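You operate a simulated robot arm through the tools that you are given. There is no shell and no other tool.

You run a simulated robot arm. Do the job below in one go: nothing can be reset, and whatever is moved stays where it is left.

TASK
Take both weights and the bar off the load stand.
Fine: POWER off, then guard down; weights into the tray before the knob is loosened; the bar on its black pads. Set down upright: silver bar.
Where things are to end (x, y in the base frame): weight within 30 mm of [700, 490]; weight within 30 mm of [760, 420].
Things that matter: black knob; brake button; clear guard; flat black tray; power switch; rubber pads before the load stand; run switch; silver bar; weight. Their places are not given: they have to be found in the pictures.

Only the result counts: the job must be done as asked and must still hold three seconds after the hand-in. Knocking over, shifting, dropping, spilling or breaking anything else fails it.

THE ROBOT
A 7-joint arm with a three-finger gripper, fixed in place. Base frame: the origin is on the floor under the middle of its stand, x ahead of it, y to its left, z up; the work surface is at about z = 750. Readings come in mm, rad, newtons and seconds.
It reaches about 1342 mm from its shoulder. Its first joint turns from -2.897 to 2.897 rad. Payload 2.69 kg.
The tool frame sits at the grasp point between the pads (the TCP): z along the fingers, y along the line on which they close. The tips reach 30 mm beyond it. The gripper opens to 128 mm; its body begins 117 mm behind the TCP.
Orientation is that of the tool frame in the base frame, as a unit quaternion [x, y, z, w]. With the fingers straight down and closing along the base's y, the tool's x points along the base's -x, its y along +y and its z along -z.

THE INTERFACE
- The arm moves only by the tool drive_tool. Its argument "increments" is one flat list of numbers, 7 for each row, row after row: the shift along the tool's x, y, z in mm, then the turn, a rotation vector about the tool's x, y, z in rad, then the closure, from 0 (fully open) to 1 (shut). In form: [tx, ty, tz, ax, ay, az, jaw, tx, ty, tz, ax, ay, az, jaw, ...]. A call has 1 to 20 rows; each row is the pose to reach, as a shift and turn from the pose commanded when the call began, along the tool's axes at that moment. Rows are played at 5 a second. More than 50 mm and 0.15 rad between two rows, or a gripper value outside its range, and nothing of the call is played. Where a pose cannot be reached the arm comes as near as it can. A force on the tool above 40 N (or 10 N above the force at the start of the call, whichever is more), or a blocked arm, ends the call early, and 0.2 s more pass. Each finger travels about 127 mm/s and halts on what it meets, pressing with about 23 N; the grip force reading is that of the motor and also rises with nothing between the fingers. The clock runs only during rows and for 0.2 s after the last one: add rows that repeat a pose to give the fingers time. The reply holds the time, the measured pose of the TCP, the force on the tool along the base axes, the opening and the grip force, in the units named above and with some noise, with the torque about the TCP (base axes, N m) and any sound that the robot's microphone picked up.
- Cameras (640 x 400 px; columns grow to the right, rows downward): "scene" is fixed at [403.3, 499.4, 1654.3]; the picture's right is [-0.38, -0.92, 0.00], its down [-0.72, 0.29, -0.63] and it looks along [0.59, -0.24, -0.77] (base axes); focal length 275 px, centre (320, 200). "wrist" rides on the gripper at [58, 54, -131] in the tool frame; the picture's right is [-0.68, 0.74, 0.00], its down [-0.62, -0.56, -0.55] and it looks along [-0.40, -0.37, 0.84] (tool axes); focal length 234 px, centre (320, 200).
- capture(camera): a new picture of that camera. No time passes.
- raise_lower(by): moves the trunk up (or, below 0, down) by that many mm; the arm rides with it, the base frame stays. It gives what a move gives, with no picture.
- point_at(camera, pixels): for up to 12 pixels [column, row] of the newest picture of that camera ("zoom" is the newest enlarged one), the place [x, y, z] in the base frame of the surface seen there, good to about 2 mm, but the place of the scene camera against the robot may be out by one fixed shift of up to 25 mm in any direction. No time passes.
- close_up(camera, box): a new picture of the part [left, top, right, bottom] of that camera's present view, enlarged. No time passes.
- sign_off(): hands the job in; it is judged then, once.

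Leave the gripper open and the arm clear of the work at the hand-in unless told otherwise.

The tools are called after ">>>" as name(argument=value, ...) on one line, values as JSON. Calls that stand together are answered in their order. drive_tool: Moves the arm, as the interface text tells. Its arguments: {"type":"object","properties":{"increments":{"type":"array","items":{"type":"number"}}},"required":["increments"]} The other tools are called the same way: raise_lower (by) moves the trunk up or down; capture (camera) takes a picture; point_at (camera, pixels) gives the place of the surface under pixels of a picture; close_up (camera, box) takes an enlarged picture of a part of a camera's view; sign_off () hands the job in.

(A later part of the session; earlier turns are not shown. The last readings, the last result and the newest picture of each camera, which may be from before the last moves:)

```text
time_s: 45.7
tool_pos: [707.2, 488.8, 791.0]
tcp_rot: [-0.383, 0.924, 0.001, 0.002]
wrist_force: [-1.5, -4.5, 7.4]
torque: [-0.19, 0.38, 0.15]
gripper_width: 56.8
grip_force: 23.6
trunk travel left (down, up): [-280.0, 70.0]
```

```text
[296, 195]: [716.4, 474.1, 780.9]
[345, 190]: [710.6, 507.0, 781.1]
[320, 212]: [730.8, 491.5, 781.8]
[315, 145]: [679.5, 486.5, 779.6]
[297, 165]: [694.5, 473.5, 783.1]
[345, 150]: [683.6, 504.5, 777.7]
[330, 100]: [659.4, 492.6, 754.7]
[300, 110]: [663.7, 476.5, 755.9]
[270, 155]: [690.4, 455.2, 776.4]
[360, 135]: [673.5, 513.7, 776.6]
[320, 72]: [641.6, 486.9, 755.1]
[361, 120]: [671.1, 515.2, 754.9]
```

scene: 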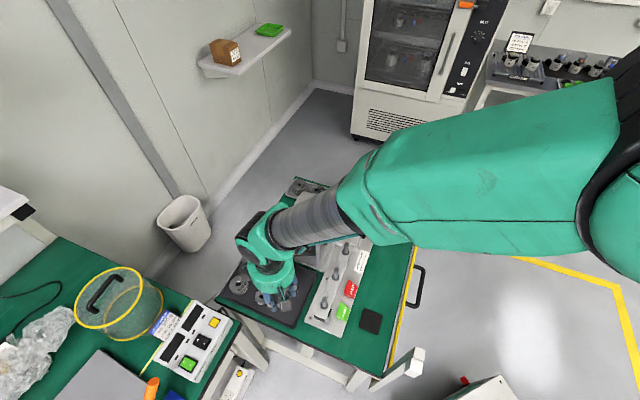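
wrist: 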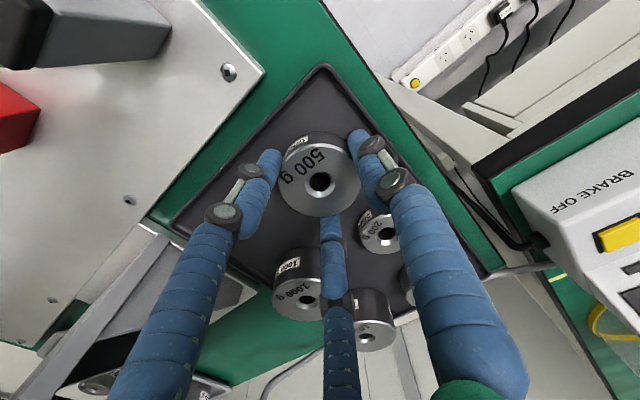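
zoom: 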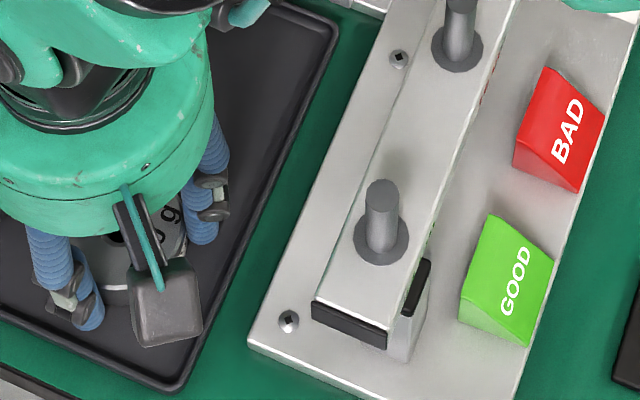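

The weight's top is at about 781, so its bottom is some 5 mm above the floor, and it's the fingertips that touch the floor (they reach about 35 mm at this opening). I'll ease up 1.5 mm, shift 4 mm more from the rim, and open just enough for the weight to settle those few millimetres.

>>> drive_tool(increments=[0, 0, -1.5, 0, 0, 0, 1, 0, -4, -1.5, 0, 0, 0, 1, 0, -4, -1.5, 0, 0, 0, 1, 0, -4, -1.5, 0, 0, 0, 0.54, 0, -4, -1.5, 0, 0, 0, 0.52, 0, -4, -1.5, 0, 0, 0, 0.5, 0, -4, -1.5, 0, 0, 0, 0.48])

>>> capture(camera="wrist")

```text
time_s: 47.3
tool_pos: [708.3, 488.4, 790.7]
tcp_rot: [-0.383, 0.924, 0.001, 0.003]
wrist_force: [0.2, 0.2, 0.1]
torque: [-0.02, 0.01, 0.01]
gripper_width: 66.5
grip_force: 0.1
trunk travel left (down, up): [-280.0, 70.0]
```

```text
taken
```

wrist: 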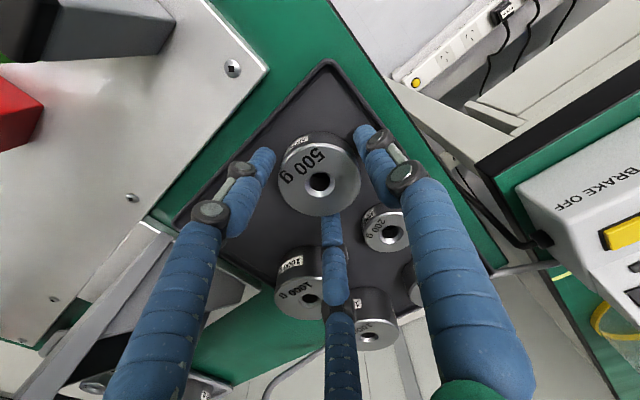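

The grip is off and the load is gone from the tool. I'll lift straight up with this opening, then check the weight.

>>> drive_tool(increments=[0, 0, -10, 0, 0, 0, 0.48, 0, 0, -30, 0, 0, 0, 0.48, 0, 0, -70, 0, 0, 0, 0.48, 0, 0, -115, 0, 0, 0, 0.4, 0, 0, -160, 0, 0, 0, 0.3, 0, 0, -205, 0, 0, 0, 0.2, 0, 0, -250, 0, 0, 0, 0.1, 0, 0, -295, 0, 0, 0, 0, 0, 0, -330, 0, 0, 0, 0])

>>> capture(camera="wrist")

>>> capture(camera="scene")

```text
time_s: 49.3
tool_pos: [710.3, 485.5, 1120.9]
tcp_rot: [-0.383, 0.924, 0.001, 0.003]
wrist_force: [-0.7, 0.1, -0.3]
torque: [-0.01, -0.02, -0.01]
gripper_width: 128.0
grip_force: 0.1
trunk travel left (down, up): [-280.0, 70.0]
```

```text
taken
```

wrist: 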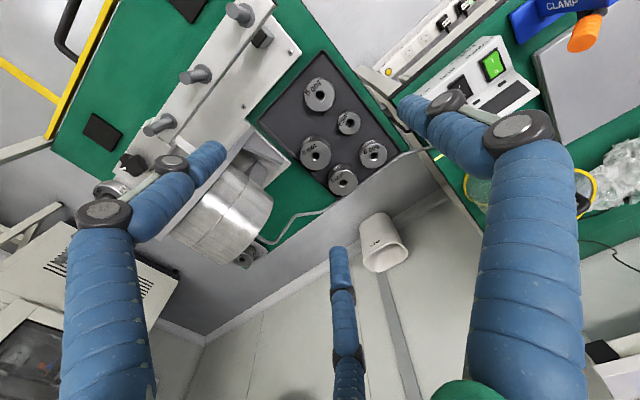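

```text
taken
```

scene: 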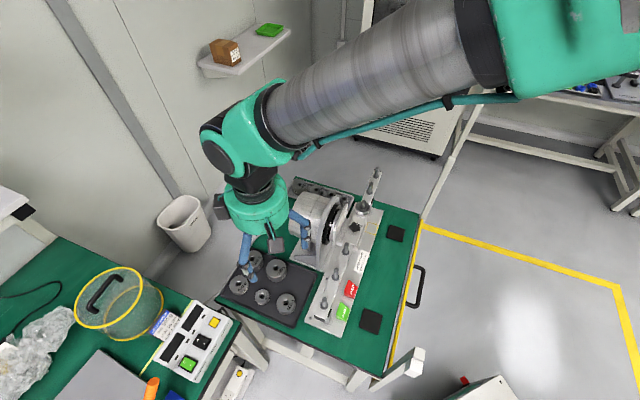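

The 500 g weight stands in the tray at (319, 95) in the wrist view. I'll measure where it ended and check the neighbouring weights, tray and bar.

>>> close_up(camera="wrist", box=[240, 50, 420, 210])

>>> point_at(camera="wrist", pixels=[[306, 95], [333, 98], [320, 109], [318, 82], [241, 12], [196, 74], [160, 123], [320, 98], [265, 122], [320, 52], [350, 122], [315, 153]])

```text
2.50 times, centred on (330, 130) of wrist
```

zoom: 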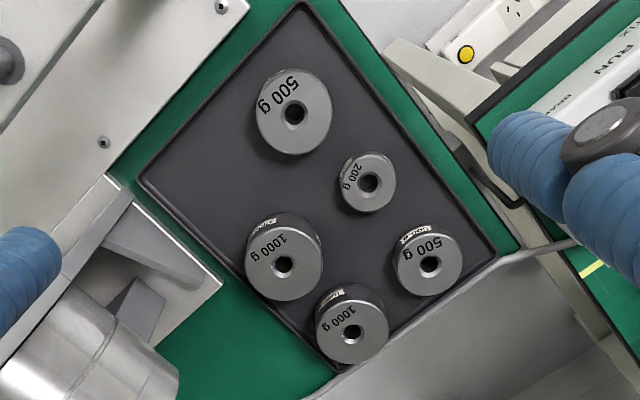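

```text
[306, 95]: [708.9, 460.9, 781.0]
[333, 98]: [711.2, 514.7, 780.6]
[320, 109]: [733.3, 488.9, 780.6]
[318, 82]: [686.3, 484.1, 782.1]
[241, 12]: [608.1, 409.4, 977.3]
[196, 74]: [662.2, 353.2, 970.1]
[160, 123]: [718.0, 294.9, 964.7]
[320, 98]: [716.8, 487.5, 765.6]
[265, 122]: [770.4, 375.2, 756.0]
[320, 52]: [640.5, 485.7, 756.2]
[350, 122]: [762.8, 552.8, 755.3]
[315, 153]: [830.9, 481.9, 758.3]
```

The 500 g weight stands at about (710, 488), 10 mm from its mark, and everything around it is unchanged. Next is the 200 g weight. I go over (833.5, 177) at height, turning the tool to the orientation that clears the knob and the plate.

>>> drive_tool(increments=[12, -28, 0, 0, 0, -0.143, 0, 24, -55, 0, 0, 0, -0.286, 0, 36, -83, 0, 0, 0, -0.428, 0, 48, -111, 0, 0, 0, -0.571, 0, 59, -139, 0, 0, 0, -0.714, 0, 71, -166, 0, 0, 0, -0.857, 0, 83, -194, 0, 0, 0, -1, 0.1, 95, -222, 0, 0, 0, -1.142, 0.2, 107, -250, 4, 0, 0, -1.285, 0.3, 119, -277, 8, 0, 0, -1.428, 0.4, 130.8, -305, 11, 0, 0, -1.571, 0.48, 130.8, -305, 11, 0, 0, -1.571, 0.48])

>>> capture(camera="wrist")

>>> close_up(camera="wrist", box=[270, 80, 390, 200])

```text
time_s: 51.9
tool_pos: [830.9, 179.3, 1108.9]
tcp_rot: [0.924, -0.382, 0.001, -0.003]
wrist_force: [0.6, 1.0, -0.4]
torque: [0.03, 0.04, -0.01]
gripper_width: 66.5
grip_force: 0.0
trunk travel left (down, up): [-280.0, 70.0]
```

```text
taken
```

wrist: 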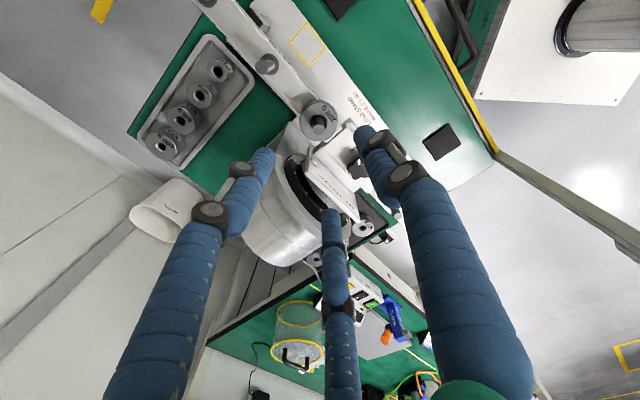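

```text
3.33 times, centred on (330, 140) of wrist
```

zoom: 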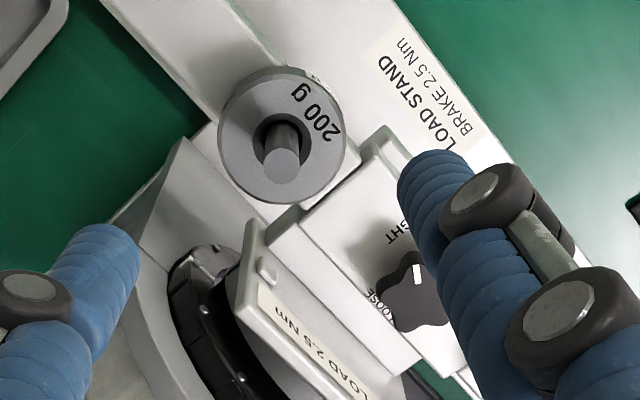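

>>> point_at(camera="zoom", pixels=[[281, 165], [222, 140], [235, 185], [285, 200], [335, 170], [342, 130], [320, 85], [280, 72], [235, 95], [300, 220], [330, 185], [270, 215]])

```text
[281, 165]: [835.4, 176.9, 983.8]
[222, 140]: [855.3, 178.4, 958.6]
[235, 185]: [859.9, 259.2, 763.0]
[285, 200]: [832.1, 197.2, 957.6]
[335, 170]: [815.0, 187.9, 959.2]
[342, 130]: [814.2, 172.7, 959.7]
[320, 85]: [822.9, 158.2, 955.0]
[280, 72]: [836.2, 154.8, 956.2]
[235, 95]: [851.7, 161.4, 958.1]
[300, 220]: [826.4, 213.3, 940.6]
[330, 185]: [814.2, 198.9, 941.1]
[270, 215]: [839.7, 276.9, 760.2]
```

The 200 g weight is centred at (834.5, 176). I'll correct 5 mm along the bar and come down to TCP z≈979.

>>> drive_tool(increments=[4.5, 0, 35, 0, 0, 0, 0.48, 4.5, 0, 70, 0, 0, 0, 0.48, 4.5, 0, 100, 0, 0, 0, 0.48, 4.5, 0, 120, 0, 0, 0, 0.48, 4.5, 0, 130, 0, 0, 0, 0.48, 4.5, 0, 130, 0, 0, 0, 0.48])

>>> capture(camera="wrist")

>>> close_up(camera="wrist", box=[250, 110, 400, 260])

>>> close_up(camera="scene", box=[310, 150, 430, 250])

```text
time_s: 53.3
tool_pos: [836.4, 174.8, 978.0]
tcp_rot: [0.924, -0.383, 0.001, -0.002]
wrist_force: [0.6, -0.2, 0.5]
torque: [-0.05, 0.02, 0.03]
gripper_width: 66.8
grip_force: 0.0
trunk travel left (down, up): [-280.0, 70.0]
```

```text
taken
```

wrist: 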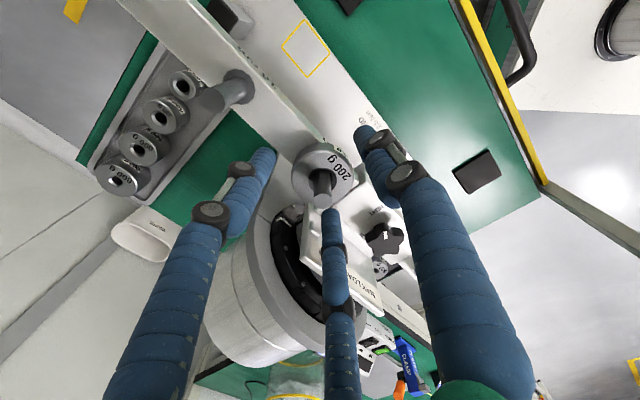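

```text
2.67 times, centred on (325, 185) of wrist
```

zoom: 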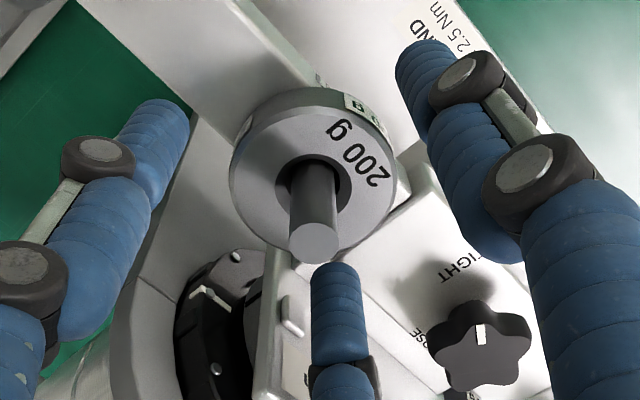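

```text
4.00 times, centred on (370, 200) of scene
```

zoom: 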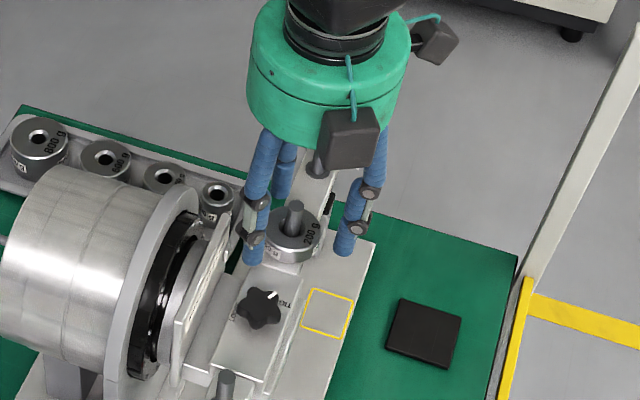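

It's centred within 2 mm, and the fingers clear the knob and plate. I'll go down the last 3.5 mm and check the force.

>>> drive_tool(increments=[-2, 0, 1.5, 0, 0, 0, 0.48, -2, 0, 3, 0, 0, 0, 0.48, -2, 0, 3.5, 0, 0, 0, 0.48])

```text
time_s: 54.1
tool_pos: [834.7, 176.7, 975.1]
tcp_rot: [0.924, -0.381, 0.001, -0.002]
wrist_force: [0.2, 0.2, 0.2]
torque: [0.01, 0.0, 0.02]
gripper_width: 66.7
grip_force: 0.1
trunk travel left (down, up): [-280.0, 70.0]
```

Centred at (834.7, 176.7, 975), with no contact. I'll close on the weight.

>>> drive_tool(increments=[0, 0, 0, 0, 0, 0, 0.58, 0, 0, 0, 0, 0, 0, 0.65, 0, 0, 0, 0, 0, 0, 0.8, 0, 0, 0, 0, 0, 0, 1, 0, 0, 0, 0, 0, 0, 1])

>>> capture(camera="wrist")

>>> close_up(camera="wrist", box=[250, 110, 400, 260])

```text
time_s: 55.3
tool_pos: [833.2, 175.3, 975.9]
tcp_rot: [0.924, -0.383, 0.001, -0.002]
wrist_force: [0.9, 0.8, 0.6]
torque: [0.0, -0.02, -0.02]
gripper_width: 44.4
grip_force: 22.9
trunk travel left (down, up): [-280.0, 70.0]
```

```text
taken
```

wrist: 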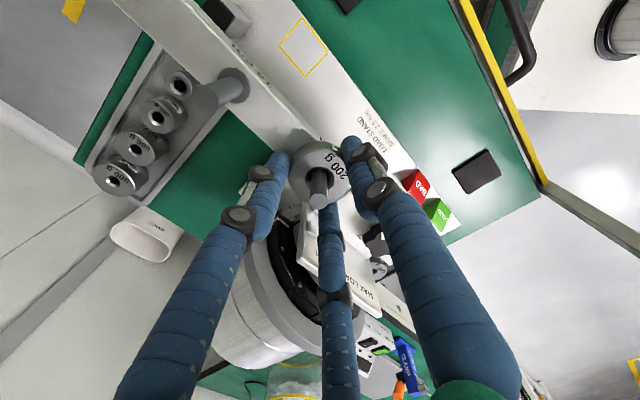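

```text
2.67 times, centred on (325, 185) of wrist
```

zoom: 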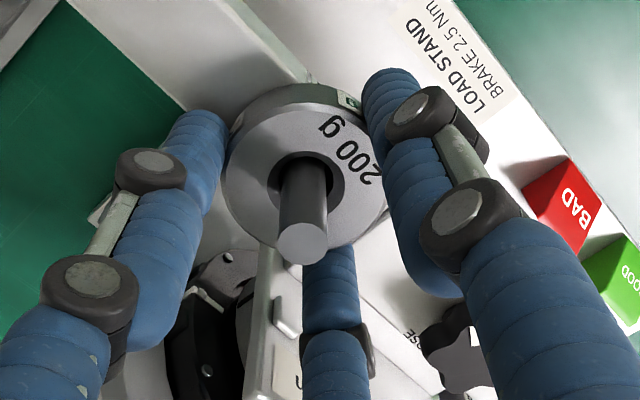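

Gripped at 44.4 mm. I'll lift slowly straight up off the peg.

>>> drive_tool(increments=[0, 0, -3, 0, 0, 0, 1, 0, 0, -8, 0, 0, 0, 1, 0, 0, -15, 0, 0, 0, 1, 0, 0, -25, 0, 0, 0, 1, 0, 0, -38, 0, 0, 0, 1, 0, 0, -55, 0, 0, 0, 1, 0, 0, -80, 0, 0, 0, 1, 0, 0, -110, 0, 0, 0, 1, 0, 0, -145, 0, 0, 0, 1, 0, 0, -145, 0, 0, 0, 1])

>>> capture(camera="wrist")

>>> capture(camera="scene")

```text
time_s: 57.5
tool_pos: [829.8, 177.2, 1120.2]
tcp_rot: [0.924, -0.383, 0.001, -0.002]
wrist_force: [-0.8, 0.4, -2.7]
torque: [-0.04, -0.01, 0.02]
gripper_width: 44.7
grip_force: 22.5
trunk travel left (down, up): [-280.0, 70.0]
```

```text
taken
```

wrist: 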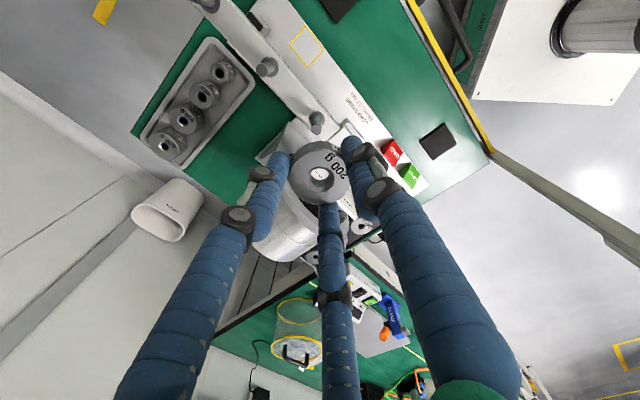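

```text
taken
```

scene: 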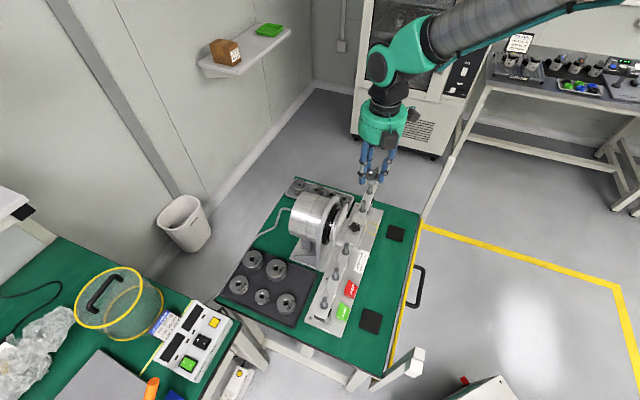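

The 200 g weight is held (−2.7 N). I'll carry it at this height to above (760, 424), turning the tool back to the orientation that clears the motor.

>>> drive_tool(increments=[-20, -11, 0, 0, 0, 0.143, 1, -41, -23, 0, 0, 0, 0.286, 1, -61, -34, 0, 0, 0, 0.428, 1, -81, -45, 0, 0, 0, 0.571, 1, -102, -57, 0, 0, 0, 0.714, 1, -122, -68, 0, 0, 0, 0.857, 1, -143, -80, 0, 0, 0, 1, 1, -163, -91, 0, 0, 0, 1.142, 1, -183, -102, 0, 0, 0, 1.285, 1, -204, -114, 0, 0, 0, 1.428, 1, -224, -125, 0, 0, 0, 1.571, 1, -224, -125, 0, 0, 0, 1.571, 1])

>>> capture(camera="wrist")

```text
time_s: 60.1
tool_pos: [761.3, 421.6, 1122.6]
tcp_rot: [-0.383, 0.924, 0.001, 0.003]
wrist_force: [0.3, -0.4, -1.6]
torque: [-0.03, -0.01, 0.0]
gripper_width: 44.9
grip_force: 22.9
trunk travel left (down, up): [-280.0, 70.0]
```

```text
taken
```

wrist: 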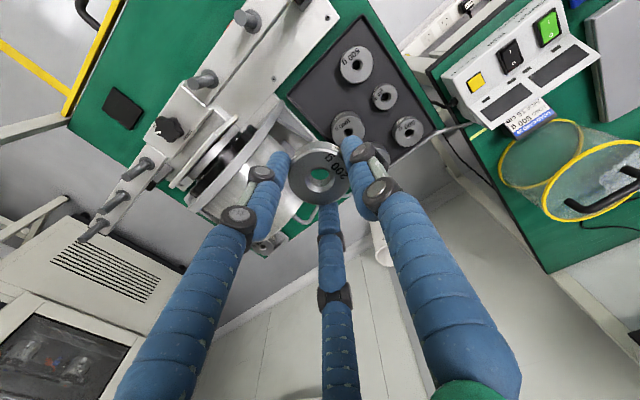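

It's over (761, 422) now. I'll lower it part of the way and look at the clearance to the motor.

>>> drive_tool(increments=[0, 2, 40, 0, 0, 0, 1, 0, 2, 80, 0, 0, 0, 1, 0, 2, 120, 0, 0, 0, 1, 0, 2, 150, 0, 0, 0, 1, 0, 2, 180, 0, 0, 0, 1, 0, 2, 210, 0, 0, 0, 1, 0, 2, 210, 0, 0, 0, 1])

>>> capture(camera="wrist")

>>> capture(camera="scene")

>>> close_up(camera="scene", box=[220, 180, 360, 330])

```text
time_s: 61.7
tool_pos: [762.4, 424.5, 912.0]
tcp_rot: [-0.382, 0.924, 0.002, 0.002]
wrist_force: [0.7, 0.2, -2.1]
torque: [0.01, 0.04, 0.01]
gripper_width: 44.9
grip_force: 22.9
trunk travel left (down, up): [-280.0, 70.0]
```

```text
taken
```

wrist: 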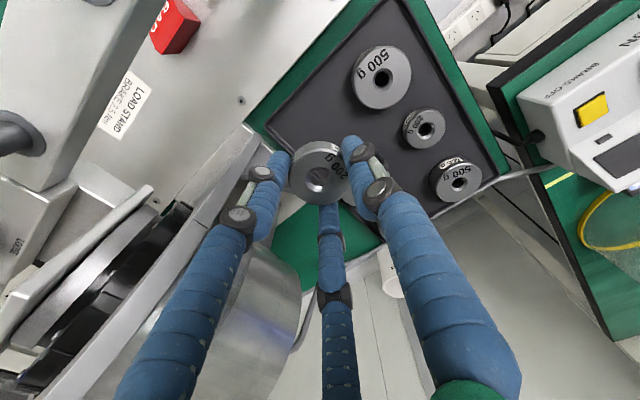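

```text
taken
```

scene: 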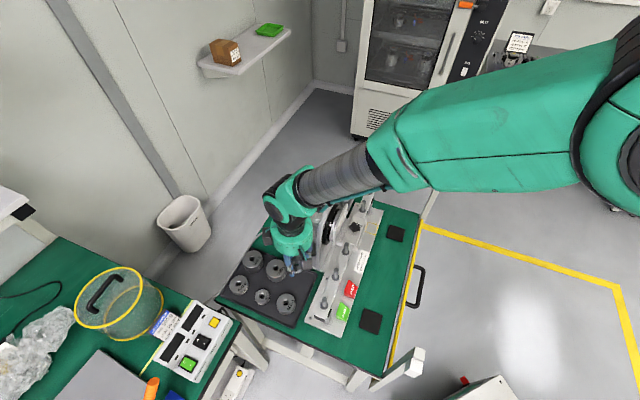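

```text
2.67 times, centred on (290, 255) of scene
```

zoom: 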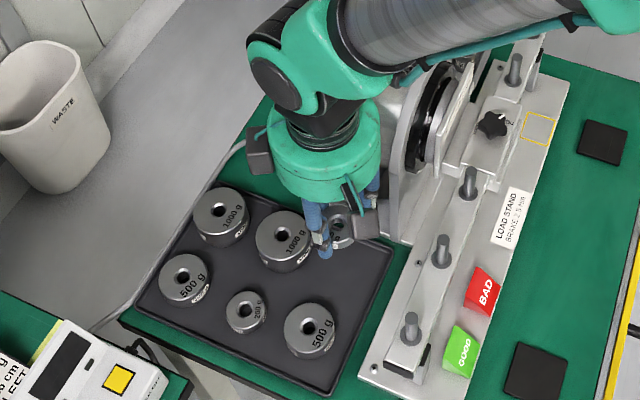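

I'll measure the bracket and motor edges near the hand before lowering further.

>>> point_at(camera="wrist", pixels=[[285, 255], [298, 290], [262, 250], [250, 140], [258, 128], [225, 190], [212, 175], [275, 340], [290, 220], [150, 260], [320, 185], [300, 130]])

>>> close_up(camera="wrist", box=[200, 100, 380, 300])

```text
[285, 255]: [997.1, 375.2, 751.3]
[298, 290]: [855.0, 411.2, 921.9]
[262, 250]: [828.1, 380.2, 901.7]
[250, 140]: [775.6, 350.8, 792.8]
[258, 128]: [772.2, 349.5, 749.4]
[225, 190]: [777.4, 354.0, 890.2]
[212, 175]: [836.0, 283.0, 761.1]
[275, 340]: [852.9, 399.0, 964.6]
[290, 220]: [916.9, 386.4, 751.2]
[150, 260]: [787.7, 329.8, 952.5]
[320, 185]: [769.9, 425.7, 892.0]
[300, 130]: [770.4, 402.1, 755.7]
```

```text
2.00 times, centred on (290, 200) of wrist
```

zoom: 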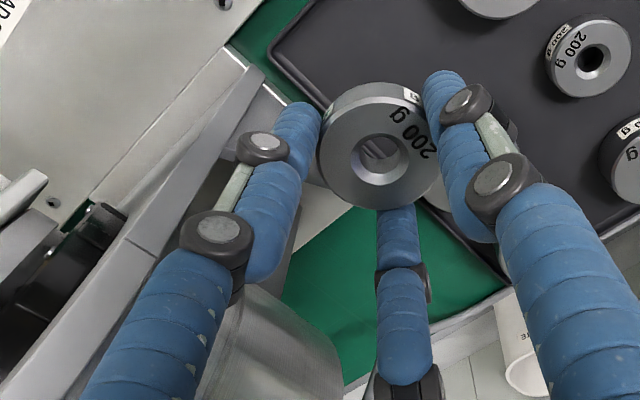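

The nearest motor and bracket points are over 20 mm from the hand. I'll continue down gently to near the floor.

>>> drive_tool(increments=[0, 0, 30, 0, 0, 0, 1, 0, 0, 60, 0, 0, 0, 1, 0, 0, 90, 0, 0, 0, 1, 0, 0, 108, 0, 0, 0, 1, 0, 0, 116, 0, 0, 0, 1, 0, 0, 120, 0, 0, 0, 1])

```text
time_s: 63.1
tool_pos: [763.2, 424.6, 791.1]
tcp_rot: [-0.382, 0.924, 0.001, 0.003]
wrist_force: [-0.8, -0.2, -2.4]
torque: [0.01, 0.02, -0.01]
gripper_width: 44.9
grip_force: 22.7
trunk travel left (down, up): [-280.0, 70.0]
```

The weight is still carried (−2.4 N) at TCP 791, about 2–3 mm above the floor. I'll step down by single millimetres.

>>> drive_tool(increments=[0, 0, 1, 0, 0, 0, 1, 0, 0, 2, 0, 0, 0, 1])

```text
time_s: 63.7
tool_pos: [762.3, 424.7, 789.8]
tcp_rot: [-0.383, 0.924, 0.001, 0.003]
wrist_force: [0.9, 0.3, -2.5]
torque: [0.04, 0.01, 0.01]
gripper_width: 44.7
grip_force: 23.5
trunk travel left (down, up): [-280.0, 70.0]
```

>>> drive_tool(increments=[0, 0, 1, 0, 0, 0, 1, 0, 0, 2, 0, 0, 0, 1])

```text
time_s: 64.3
tool_pos: [761.9, 426.4, 788.9]
tcp_rot: [-0.382, 0.924, 0.001, 0.003]
wrist_force: [-5.1, -0.3, 12.3]
torque: [-0.3, 0.28, -0.04]
gripper_width: 44.7
grip_force: 22.7
trunk travel left (down, up): [-280.0, 70.0]
```

There's contact with the floor (+12 N). I'll ease up 1 mm and open just a little to release.

>>> drive_tool(increments=[0, 0, -1, 0, 0, 0, 1, 0, 0, -1, 0, 0, 0, 0.64, 0, 0, -1, 0, 0, 0, 0.62, 0, 0, -1, 0, 0, 0, 0.6, 0, 0, -1, 0, 0, 0, 0.58, 0, 0, -1, 0, 0, 0, 0.58])

>>> capture(camera="wrist")

>>> close_up(camera="wrist", box=[220, 80, 420, 240])

```text
time_s: 65.7
tool_pos: [763.6, 424.0, 788.9]
tcp_rot: [-0.383, 0.924, 0.002, 0.002]
wrist_force: [-0.7, 0.0, -0.4]
torque: [0.04, -0.02, -0.02]
gripper_width: 53.8
grip_force: 0.0
trunk travel left (down, up): [-280.0, 70.0]
```

```text
taken
```

wrist: 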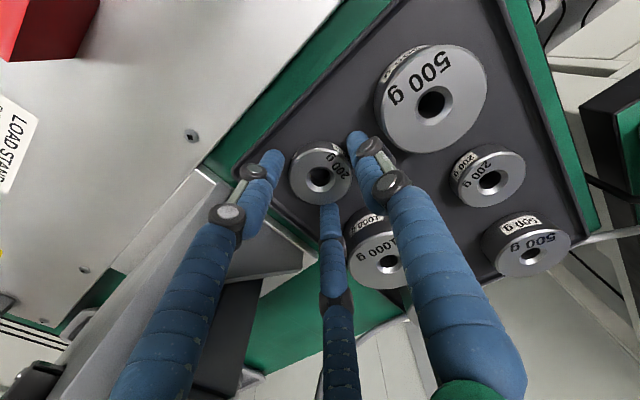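

```text
2.50 times, centred on (320, 160) of wrist
```

zoom: 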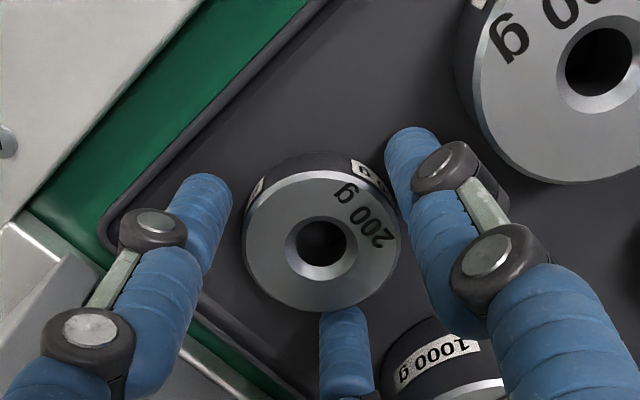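

The weight sits flat and free between the fingers. I'll lift straight up, keeping this opening until clear of everything.

>>> drive_tool(increments=[0, 0, -8, 0, 0, 0, 0.58, 0, 0, -25, 0, 0, 0, 0.58, 0, 0, -60, 0, 0, 0, 0.58, 0, 0, -100, 0, 0, 0, 0.58, 0, 0, -140, 0, 0, 0, 0.58, 0, 0, -180, 0, 0, 0, 0.58, 0, 0, -220, 0, 0, 0, 0.58, 0, 0, -260, 0, 0, 0, 0.5, 0, 0, -300, 0, 0, 0, 0.4, 0, 0, -340, 0, 0, 0, 0.2, 0, 0, -340, 0, 0, 0, 0])

>>> capture(camera="wrist")

>>> close_up(camera="scene", box=[210, 160, 440, 350])

>>> point_at(camera="wrist", pixels=[[320, 100], [310, 104], [330, 104], [320, 112], [355, 66], [240, 20]])

```text
time_s: 68.1
tool_pos: [759.3, 423.9, 1130.2]
tcp_rot: [-0.383, 0.924, 0.0, 0.002]
wrist_force: [-0.4, -1.0, 0.2]
torque: [0.02, -0.04, 0.02]
gripper_width: 128.0
grip_force: 0.1
trunk travel left (down, up): [-280.0, 70.0]
```

```text
taken
```

wrist: 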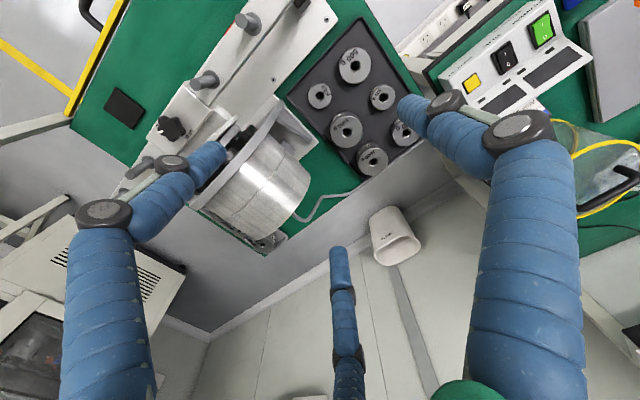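

```text
2.11 times, centred on (325, 255) of scene
```

zoom: 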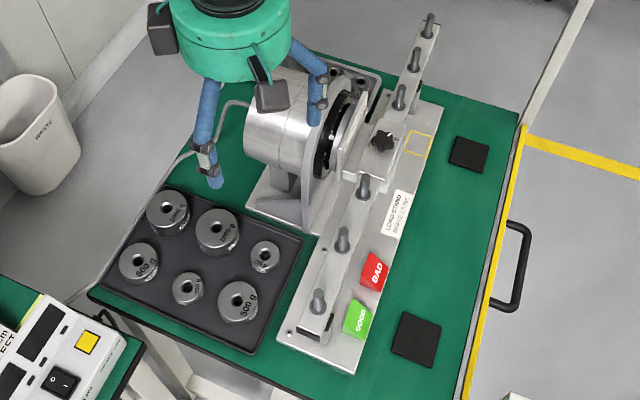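

```text
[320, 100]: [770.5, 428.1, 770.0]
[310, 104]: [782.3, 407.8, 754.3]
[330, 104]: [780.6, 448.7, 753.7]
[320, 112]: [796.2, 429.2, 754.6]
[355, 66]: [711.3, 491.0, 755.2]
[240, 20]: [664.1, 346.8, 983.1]
```

Both weights stand in the tray and the bar is still level. Next is the knob. I'll look closely at its marks.

>>> close_up(camera="wrist", box=[130, 90, 220, 170])

>>> close_up(camera="scene", box=[320, 200, 380, 260])

```text
5.00 times, centred on (175, 130) of wrist
```

zoom: 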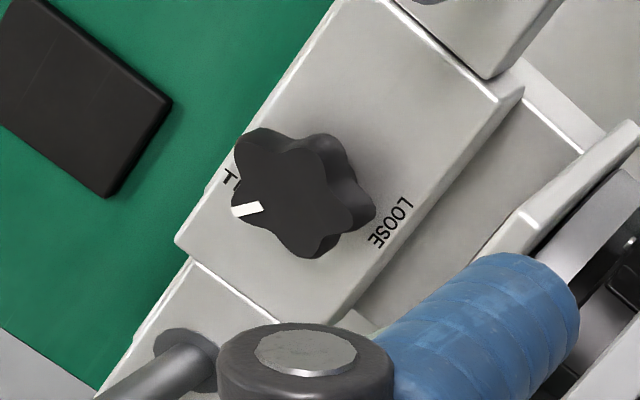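

```text
6.67 times, centred on (350, 230) of scene
```

zoom: 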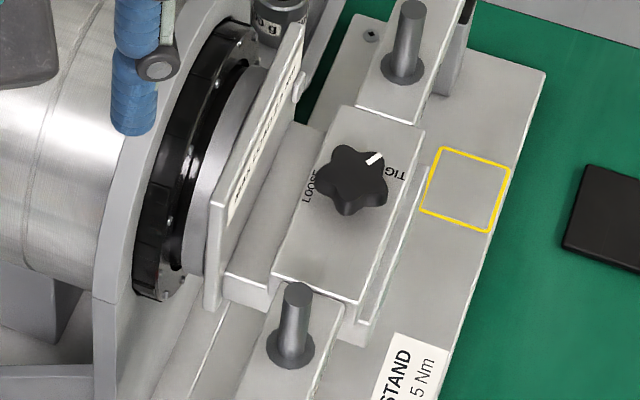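

The knob's white mark points toward TIGHT on the robot side, and LOOSE is on the motor side. I'll go above the knob for a precise look at the marks and measure the clearances.

>>> drive_tool(increments=[11, -13, 0, 0, 0, -0.143, 0, 22, -27, 0, 0, 0, -0.286, 0, 34, -40, 0, 0, 0, -0.428, 0, 45, -54, 0, 0, 0, -0.571, 0, 56, -67, 0, 0, 0, -0.714, 0, 67, -81, 0, 0, 0, -0.857, 0, 78, -94, 0, 0, 0, -1, 0, 89, -108, 0, 0, 0, -1.142, 0, 101, -121, 0, 0, 0, -1.285, 0, 112, -135, 0, 0, 0, -1.428, 0, 123, -148.5, 0, 0, 0, -1.571, 0, 123, -148.5, 0, 0, 0, -1.571, 0])

>>> capture(camera="wrist")

>>> close_up(camera="wrist", box=[280, 80, 370, 170])

```text
time_s: 70.7
tool_pos: [779.5, 231.3, 1127.7]
tcp_rot: [0.924, -0.382, 0.001, -0.002]
wrist_force: [-0.3, 0.1, 0.4]
torque: [0.05, 0.05, -0.02]
gripper_width: 127.9
grip_force: 0.1
trunk travel left (down, up): [-280.0, 70.0]
```

```text
taken
```

wrist: 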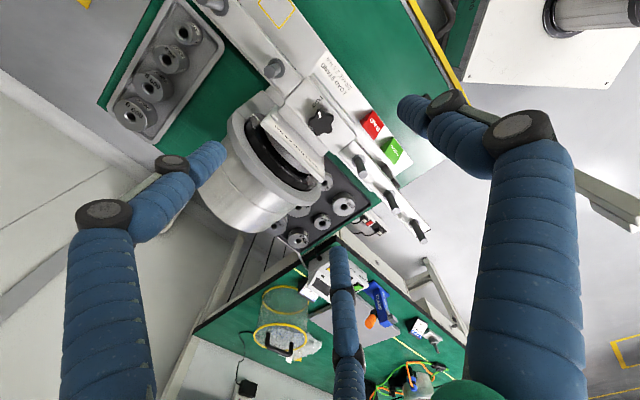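

```text
4.44 times, centred on (325, 125) of wrist
```

zoom: 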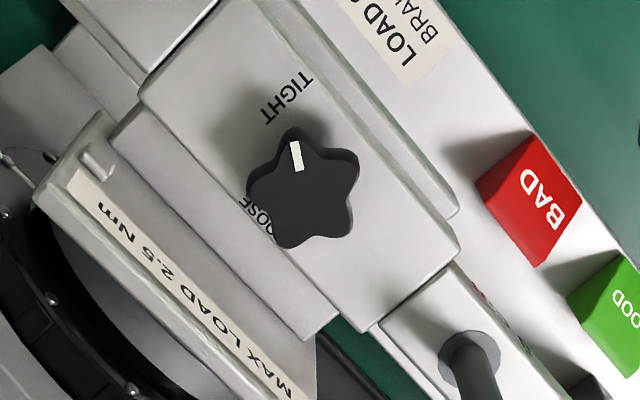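

>>> point_at(camera="zoom", pixels=[[305, 190], [296, 145], [299, 168], [289, 98], [258, 215], [250, 205], [275, 232], [355, 170], [345, 225], [285, 245], [250, 185], [268, 115]])

>>> close_up(camera="wrist", box=[295, 95, 345, 145])

```text
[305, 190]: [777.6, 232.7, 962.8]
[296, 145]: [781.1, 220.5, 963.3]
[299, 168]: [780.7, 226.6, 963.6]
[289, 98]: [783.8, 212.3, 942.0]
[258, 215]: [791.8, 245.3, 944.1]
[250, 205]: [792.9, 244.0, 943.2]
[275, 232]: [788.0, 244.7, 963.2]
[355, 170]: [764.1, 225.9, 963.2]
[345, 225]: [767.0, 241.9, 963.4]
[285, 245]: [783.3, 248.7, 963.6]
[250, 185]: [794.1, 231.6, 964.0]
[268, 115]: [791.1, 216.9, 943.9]
```

```text
8.00 times, centred on (320, 120) of wrist
```

zoom: 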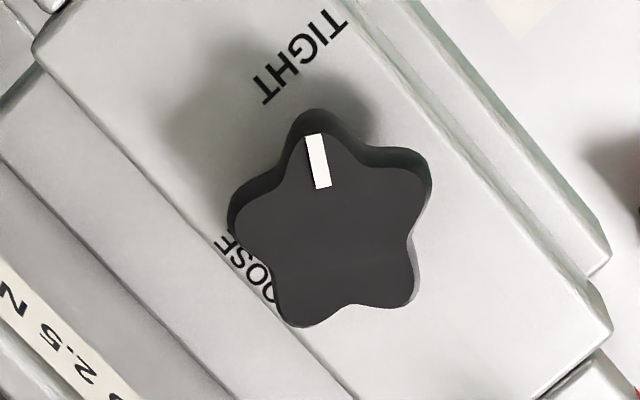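

The mark sits at TIGHT (−30° from the bar line) and LOOSE lies at about +88°, so loosening is roughly a 120° counter-clockwise turn seen from above. Before gripping I'll survey the block, ledge and plate around the knob more finely.

>>> point_at(camera="zoom", pixels=[[60, 40], [100, 90], [150, 150], [60, 160], [110, 260], [30, 260], [480, 110], [520, 140], [560, 200], [540, 250], [600, 340], [400, 350]])

>>> close_up(camera="wrist", box=[250, 60, 370, 190])

```text
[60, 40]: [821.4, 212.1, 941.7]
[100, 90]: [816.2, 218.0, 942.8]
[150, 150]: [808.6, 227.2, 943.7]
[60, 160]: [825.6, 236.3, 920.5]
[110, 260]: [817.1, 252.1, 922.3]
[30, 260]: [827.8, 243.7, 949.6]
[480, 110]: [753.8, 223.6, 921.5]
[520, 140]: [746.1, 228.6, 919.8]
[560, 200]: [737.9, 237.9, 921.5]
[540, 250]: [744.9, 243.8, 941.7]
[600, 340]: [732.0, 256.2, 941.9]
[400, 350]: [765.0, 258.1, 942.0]
```

```text
3.08 times, centred on (310, 125) of wrist
```

zoom: 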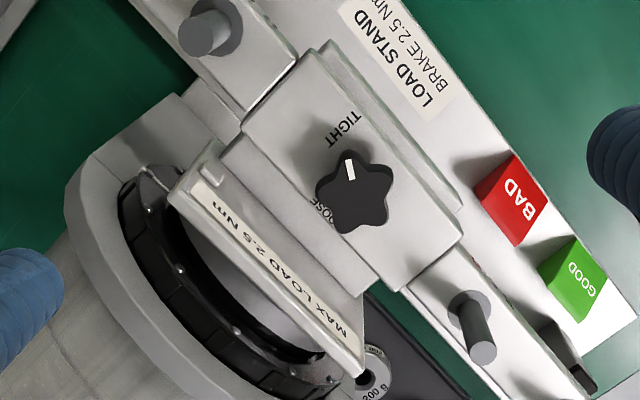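

The plate's front face is at n≈757, the ledge at z≈921.5, and the block spans n 696–733. I also need the heights of the black-tipped posts on the base plate, the flags and the pads along the bar's later path.

>>> point_at(camera="wrist", pixels=[[387, 172], [391, 178], [383, 165], [392, 150], [395, 142], [371, 121], [375, 115], [236, 0], [275, 10], [322, 72], [388, 200], [420, 238]])

>>> close_up(camera="wrist", box=[350, 100, 450, 260])

>>> close_up(camera="wrist", box=[180, 0, 320, 90])

```text
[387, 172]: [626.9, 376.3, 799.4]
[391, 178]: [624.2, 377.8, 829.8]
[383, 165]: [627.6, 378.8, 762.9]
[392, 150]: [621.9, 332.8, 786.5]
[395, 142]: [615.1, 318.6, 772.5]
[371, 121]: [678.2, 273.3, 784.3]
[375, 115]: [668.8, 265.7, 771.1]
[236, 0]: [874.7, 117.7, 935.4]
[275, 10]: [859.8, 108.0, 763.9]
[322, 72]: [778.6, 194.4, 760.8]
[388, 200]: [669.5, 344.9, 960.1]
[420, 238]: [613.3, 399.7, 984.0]
```

```text
2.50 times, centred on (400, 180) of wrist
```

zoom: 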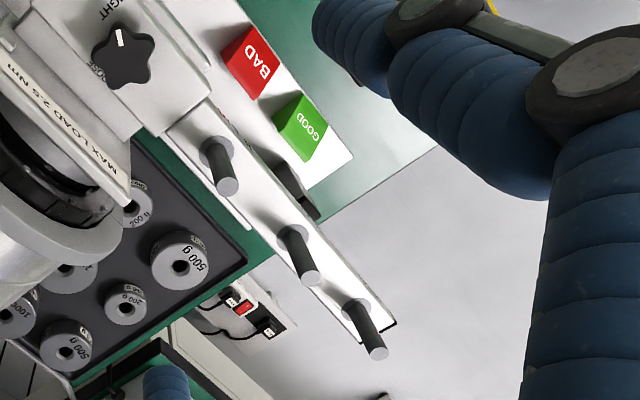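

```text
4.44 times, centred on (250, 45) of wrist
```

zoom: 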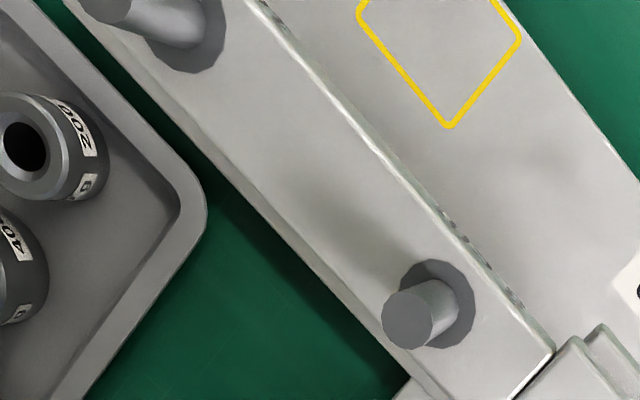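

The posts stand under the bar, well below it, so they're not in the way. To turn the knob without a finger meeting the plate, I'll use yaw −5° at the start, turn counter-clockwise about 40° per grip, and regrip. First I rotate there above the knob with the fingers narrowed to about 52 mm.

>>> drive_tool(increments=[-2, 0, 0, 0, 0, 0.144, 0.1, -2, 0, 0, 0, 0, 0.287, 0.2, -2, 0, 0, 0, 0, 0.431, 0.3, -2, 0, 5, 0, 0, 0.575, 0.4, -2, 0, 10, 0, 0, 0.719, 0.5, -2, 0, 15, 0, 0, 0.862, 0.6, -2, 0, 20, 0, 0, 1.006, 0.6, -2, 0, 25, 0, 0, 1.15, 0.6, -2, 0, 30, 0, 0, 1.293, 0.6, -2, 0, 36, 0, 0, 1.437, 0.6, -2, 0, 42, 0, 0, 1.581, 0.6, -2, 0, 48, 0, 0, 1.724, 0.6, -2, 0, 54, 0, 0, 1.868, 0.6, -2, 0, 60, 0, 0, 2.012, 0.6, -2, 0, 66, 0, 0, 2.156, 0.6, -2, 0, 72, 0, 0, 2.3, 0.6, -2, 0, 80, 0, 0, 2.443, 0.6, -2, 0, 80, 0, 0, 2.443, 0.6])

>>> capture(camera="wrist")

>>> close_up(camera="wrist", box=[260, 100, 400, 240])

```text
time_s: 74.5
tool_pos: [779.1, 233.5, 1047.2]
tcp_rot: [0.043, 0.999, 0.002, 0.003]
wrist_force: [-0.3, -0.1, 0.1]
torque: [0.0, 0.03, 0.03]
gripper_width: 51.1
grip_force: 0.0
trunk travel left (down, up): [-280.0, 70.0]
```

```text
taken
```

wrist: 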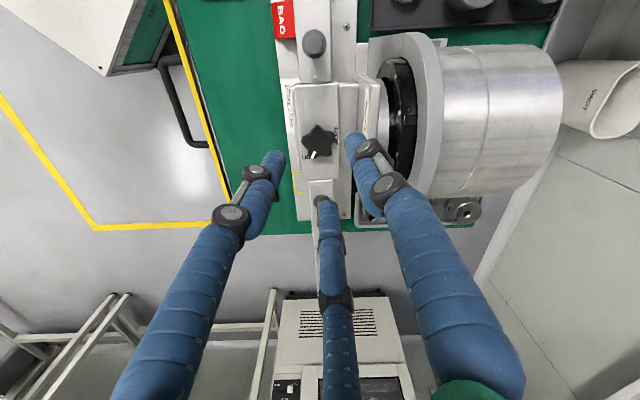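

```text
2.86 times, centred on (330, 170) of wrist
```

zoom: 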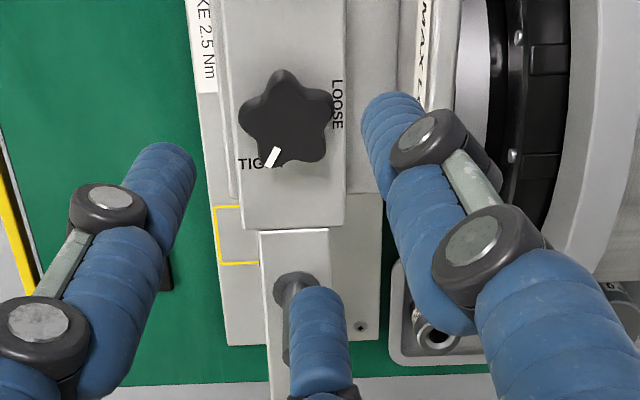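

The thumb will come down between the block and the plate. I'll verify the knob centre from this view before descending.

>>> point_at(camera="zoom", pixels=[[284, 74], [328, 100], [318, 155], [268, 160], [244, 115], [286, 118], [425, 60], [415, 90], [365, 60], [390, 105], [170, 155], [318, 290]])

```text
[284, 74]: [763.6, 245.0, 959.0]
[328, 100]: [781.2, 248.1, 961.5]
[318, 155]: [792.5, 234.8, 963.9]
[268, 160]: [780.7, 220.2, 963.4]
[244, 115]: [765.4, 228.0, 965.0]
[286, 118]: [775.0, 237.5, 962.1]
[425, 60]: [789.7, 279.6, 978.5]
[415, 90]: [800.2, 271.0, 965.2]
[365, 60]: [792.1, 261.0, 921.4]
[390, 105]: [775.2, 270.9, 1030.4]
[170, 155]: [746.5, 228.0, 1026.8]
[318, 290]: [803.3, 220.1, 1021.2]
```

The knob centre is at about (777.4, 234). I'll shift 1.7 mm and descend so that the tips are just above the block.

>>> drive_tool(increments=[1.7, 0.4, 25, 0, 0, 0, 0.6, 1.7, 0.4, 45, 0, 0, 0, 0.6, 1.7, 0.4, 58, 0, 0, 0, 0.6, 1.7, 0.4, 66, 0, 0, 0, 0.6, 1.7, 0.4, 71, 0, 0, 0, 0.6, 1.7, 0.4, 71, 0, 0, 0, 0.6])

>>> capture(camera="wrist")

>>> close_up(camera="wrist", box=[250, 120, 390, 260])

>>> close_up(camera="scene", box=[310, 170, 400, 260])

```text
time_s: 75.9
tool_pos: [776.5, 234.1, 976.8]
tcp_rot: [0.042, 0.999, 0.001, 0.002]
wrist_force: [-0.6, 0.5, 0.2]
torque: [0.02, -0.01, 0.01]
gripper_width: 51.2
grip_force: 0.0
trunk travel left (down, up): [-280.0, 70.0]
```

```text
taken
```

wrist: 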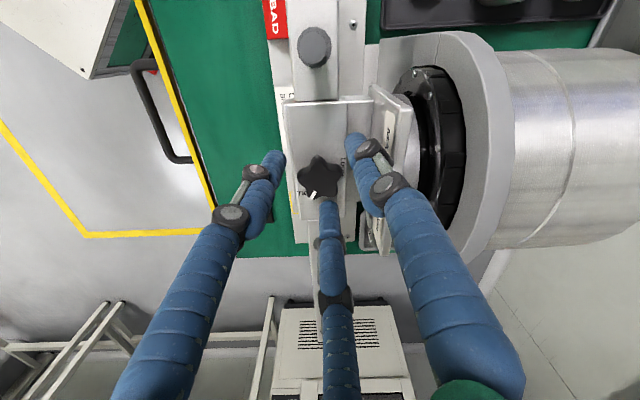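

```text
2.86 times, centred on (320, 190) of wrist
```

zoom: 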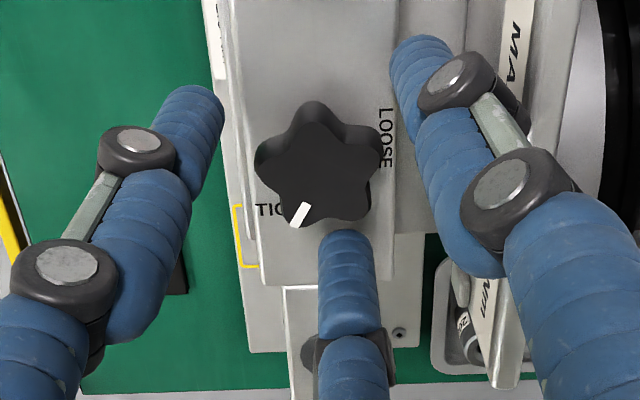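

```text
4.44 times, centred on (355, 215) of scene
```

zoom: 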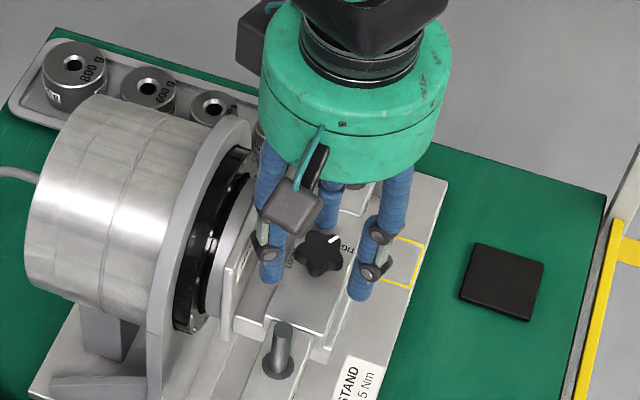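

The three fingers stand around the knob, clear of the plate. I'll close on it.

>>> drive_tool(increments=[0, 0, 0.5, 0, 0, 0, 0.7, 0, 0, 0.5, 0, 0, 0, 0.8, 0, 0, 0.5, 0, 0, 0, 1, 0, 0, 0.5, 0, 0, 0, 1])

>>> close_up(camera="wrist", box=[250, 120, 390, 260])

```text
time_s: 76.9
tool_pos: [778.1, 234.0, 977.2]
tcp_rot: [0.043, 0.999, 0.001, 0.001]
wrist_force: [12.8, -12.4, -0.4]
torque: [-0.36, -0.35, 0.0]
gripper_width: 30.2
grip_force: 23.1
trunk travel left (down, up): [-280.0, 70.0]
```

```text
2.86 times, centred on (320, 190) of wrist
```

zoom: 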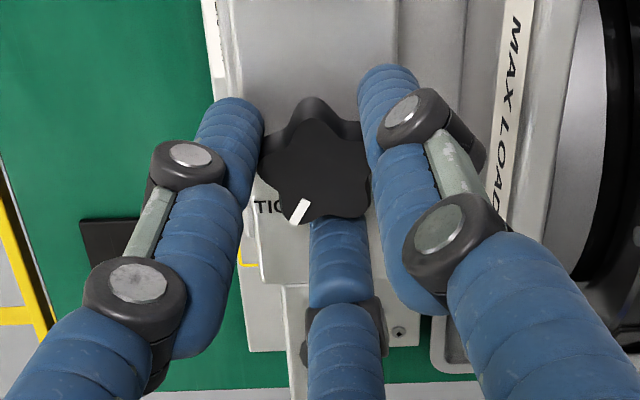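

It's gripped at 30 mm, with a side force of about 18 N along the bar, so I'm a couple of millimetres off centre. I'll shift to relieve it before turning.

>>> drive_tool(increments=[-1.5, -1.3, 0, 0, 0, 0, 1, -1.5, -1.3, 0, 0, 0, 0, 1])

```text
time_s: 77.5
tool_pos: [778.1, 232.4, 977.1]
tcp_rot: [0.043, 0.999, 0.002, 0.001]
wrist_force: [-5.9, 2.3, 2.9]
torque: [0.15, 0.33, 0.02]
gripper_width: 30.5
grip_force: 23.2
trunk travel left (down, up): [-280.0, 70.0]
```

The side force is now small. I'll turn counter-clockwise by 45° in small steps.

>>> drive_tool(increments=[0, 0, 0, 0, 0, -0.08, 1, 0, 0, 0, 0, 0, -0.16, 1, 0, 0, 0, 0, 0, -0.24, 1, 0, 0, 0, 0, 0, -0.32, 1, 0, 0, 0, 0, 0, -0.4, 1, 0, 0, 0, 0, 0, -0.48, 1, 0, 0, 0, 0, 0, -0.56, 1, 0, 0, 0, 0, 0, -0.64, 1, 0, 0, 0, 0, 0, -0.72, 1, 0, 0, 0, 0, 0, -0.8, 1])

>>> close_up(camera="wrist", box=[250, 120, 390, 260])

>>> close_up(camera="scene", box=[310, 170, 400, 260])

```text
time_s: 79.7
tool_pos: [777.8, 231.6, 976.5]
tcp_rot: [-0.35, 0.937, 0.001, 0.002]
wrist_force: [-6.8, 20.3, 0.4]
torque: [0.68, 0.15, 0.0]
gripper_width: 30.4
grip_force: 22.9
trunk travel left (down, up): [-280.0, 70.0]
```

```text
2.86 times, centred on (320, 190) of wrist
```

zoom: 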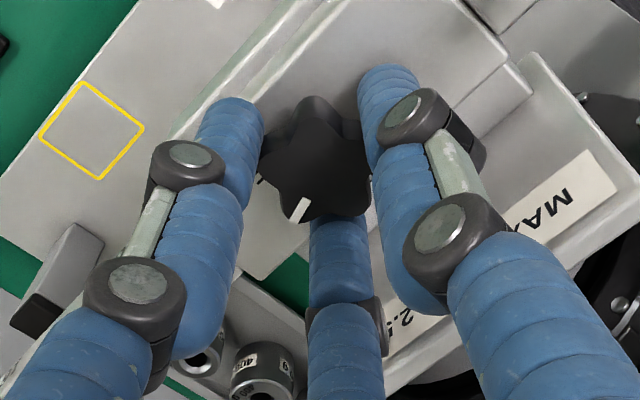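

```text
4.44 times, centred on (355, 215) of scene
```

zoom: 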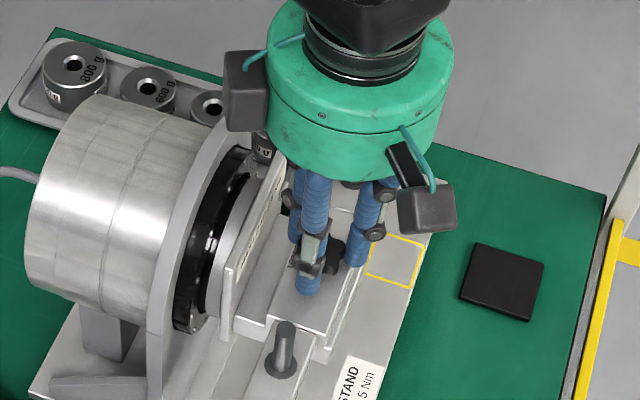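

The knob turned freely with the hand by 46°, and the mark stayed fixed relative to the fingers. Now I'll open slightly, go back 46°, recentre by about 1.6 mm and grip again.

>>> drive_tool(increments=[0, 0, 0, 0, 0, 0, 0.66, -0.7, 1.5, 0, 0, 0, 0, 0.66, -0.7, 1.5, 0, 0, 0, 0.133, 0.66, -0.7, 1.5, 0, 0, 0, 0.267, 0.66, -0.7, 1.5, 0, 0, 0, 0.4, 0.66, -0.7, 1.5, 0, 0, 0, 0.533, 0.66, -0.7, 1.5, 0, 0, 0, 0.667, 0.66, -0.7, 1.5, 0, 0, 0, 0.8, 0.66, -0.7, 1.5, 0, 0, 0, 0.8, 0.66])

>>> close_up(camera="wrist", box=[250, 120, 390, 260])

```text
time_s: 81.7
tool_pos: [777.5, 233.5, 975.2]
tcp_rot: [0.044, 0.999, 0.002, 0.002]
wrist_force: [0.2, 0.1, 0.1]
torque: [0.01, 0.03, 0.01]
gripper_width: 43.5
grip_force: 0.0
trunk travel left (down, up): [-280.0, 70.0]
```

```text
2.86 times, centred on (320, 190) of wrist
```

zoom: 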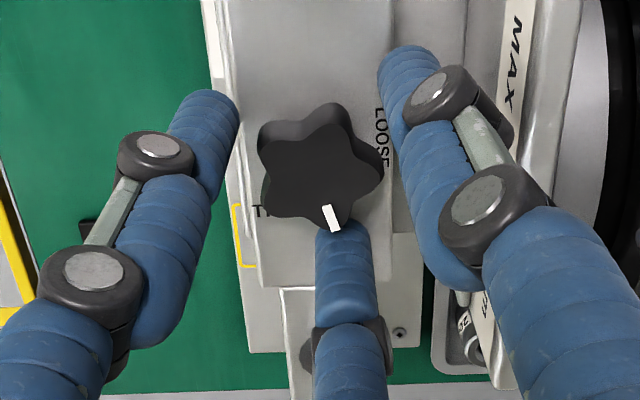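

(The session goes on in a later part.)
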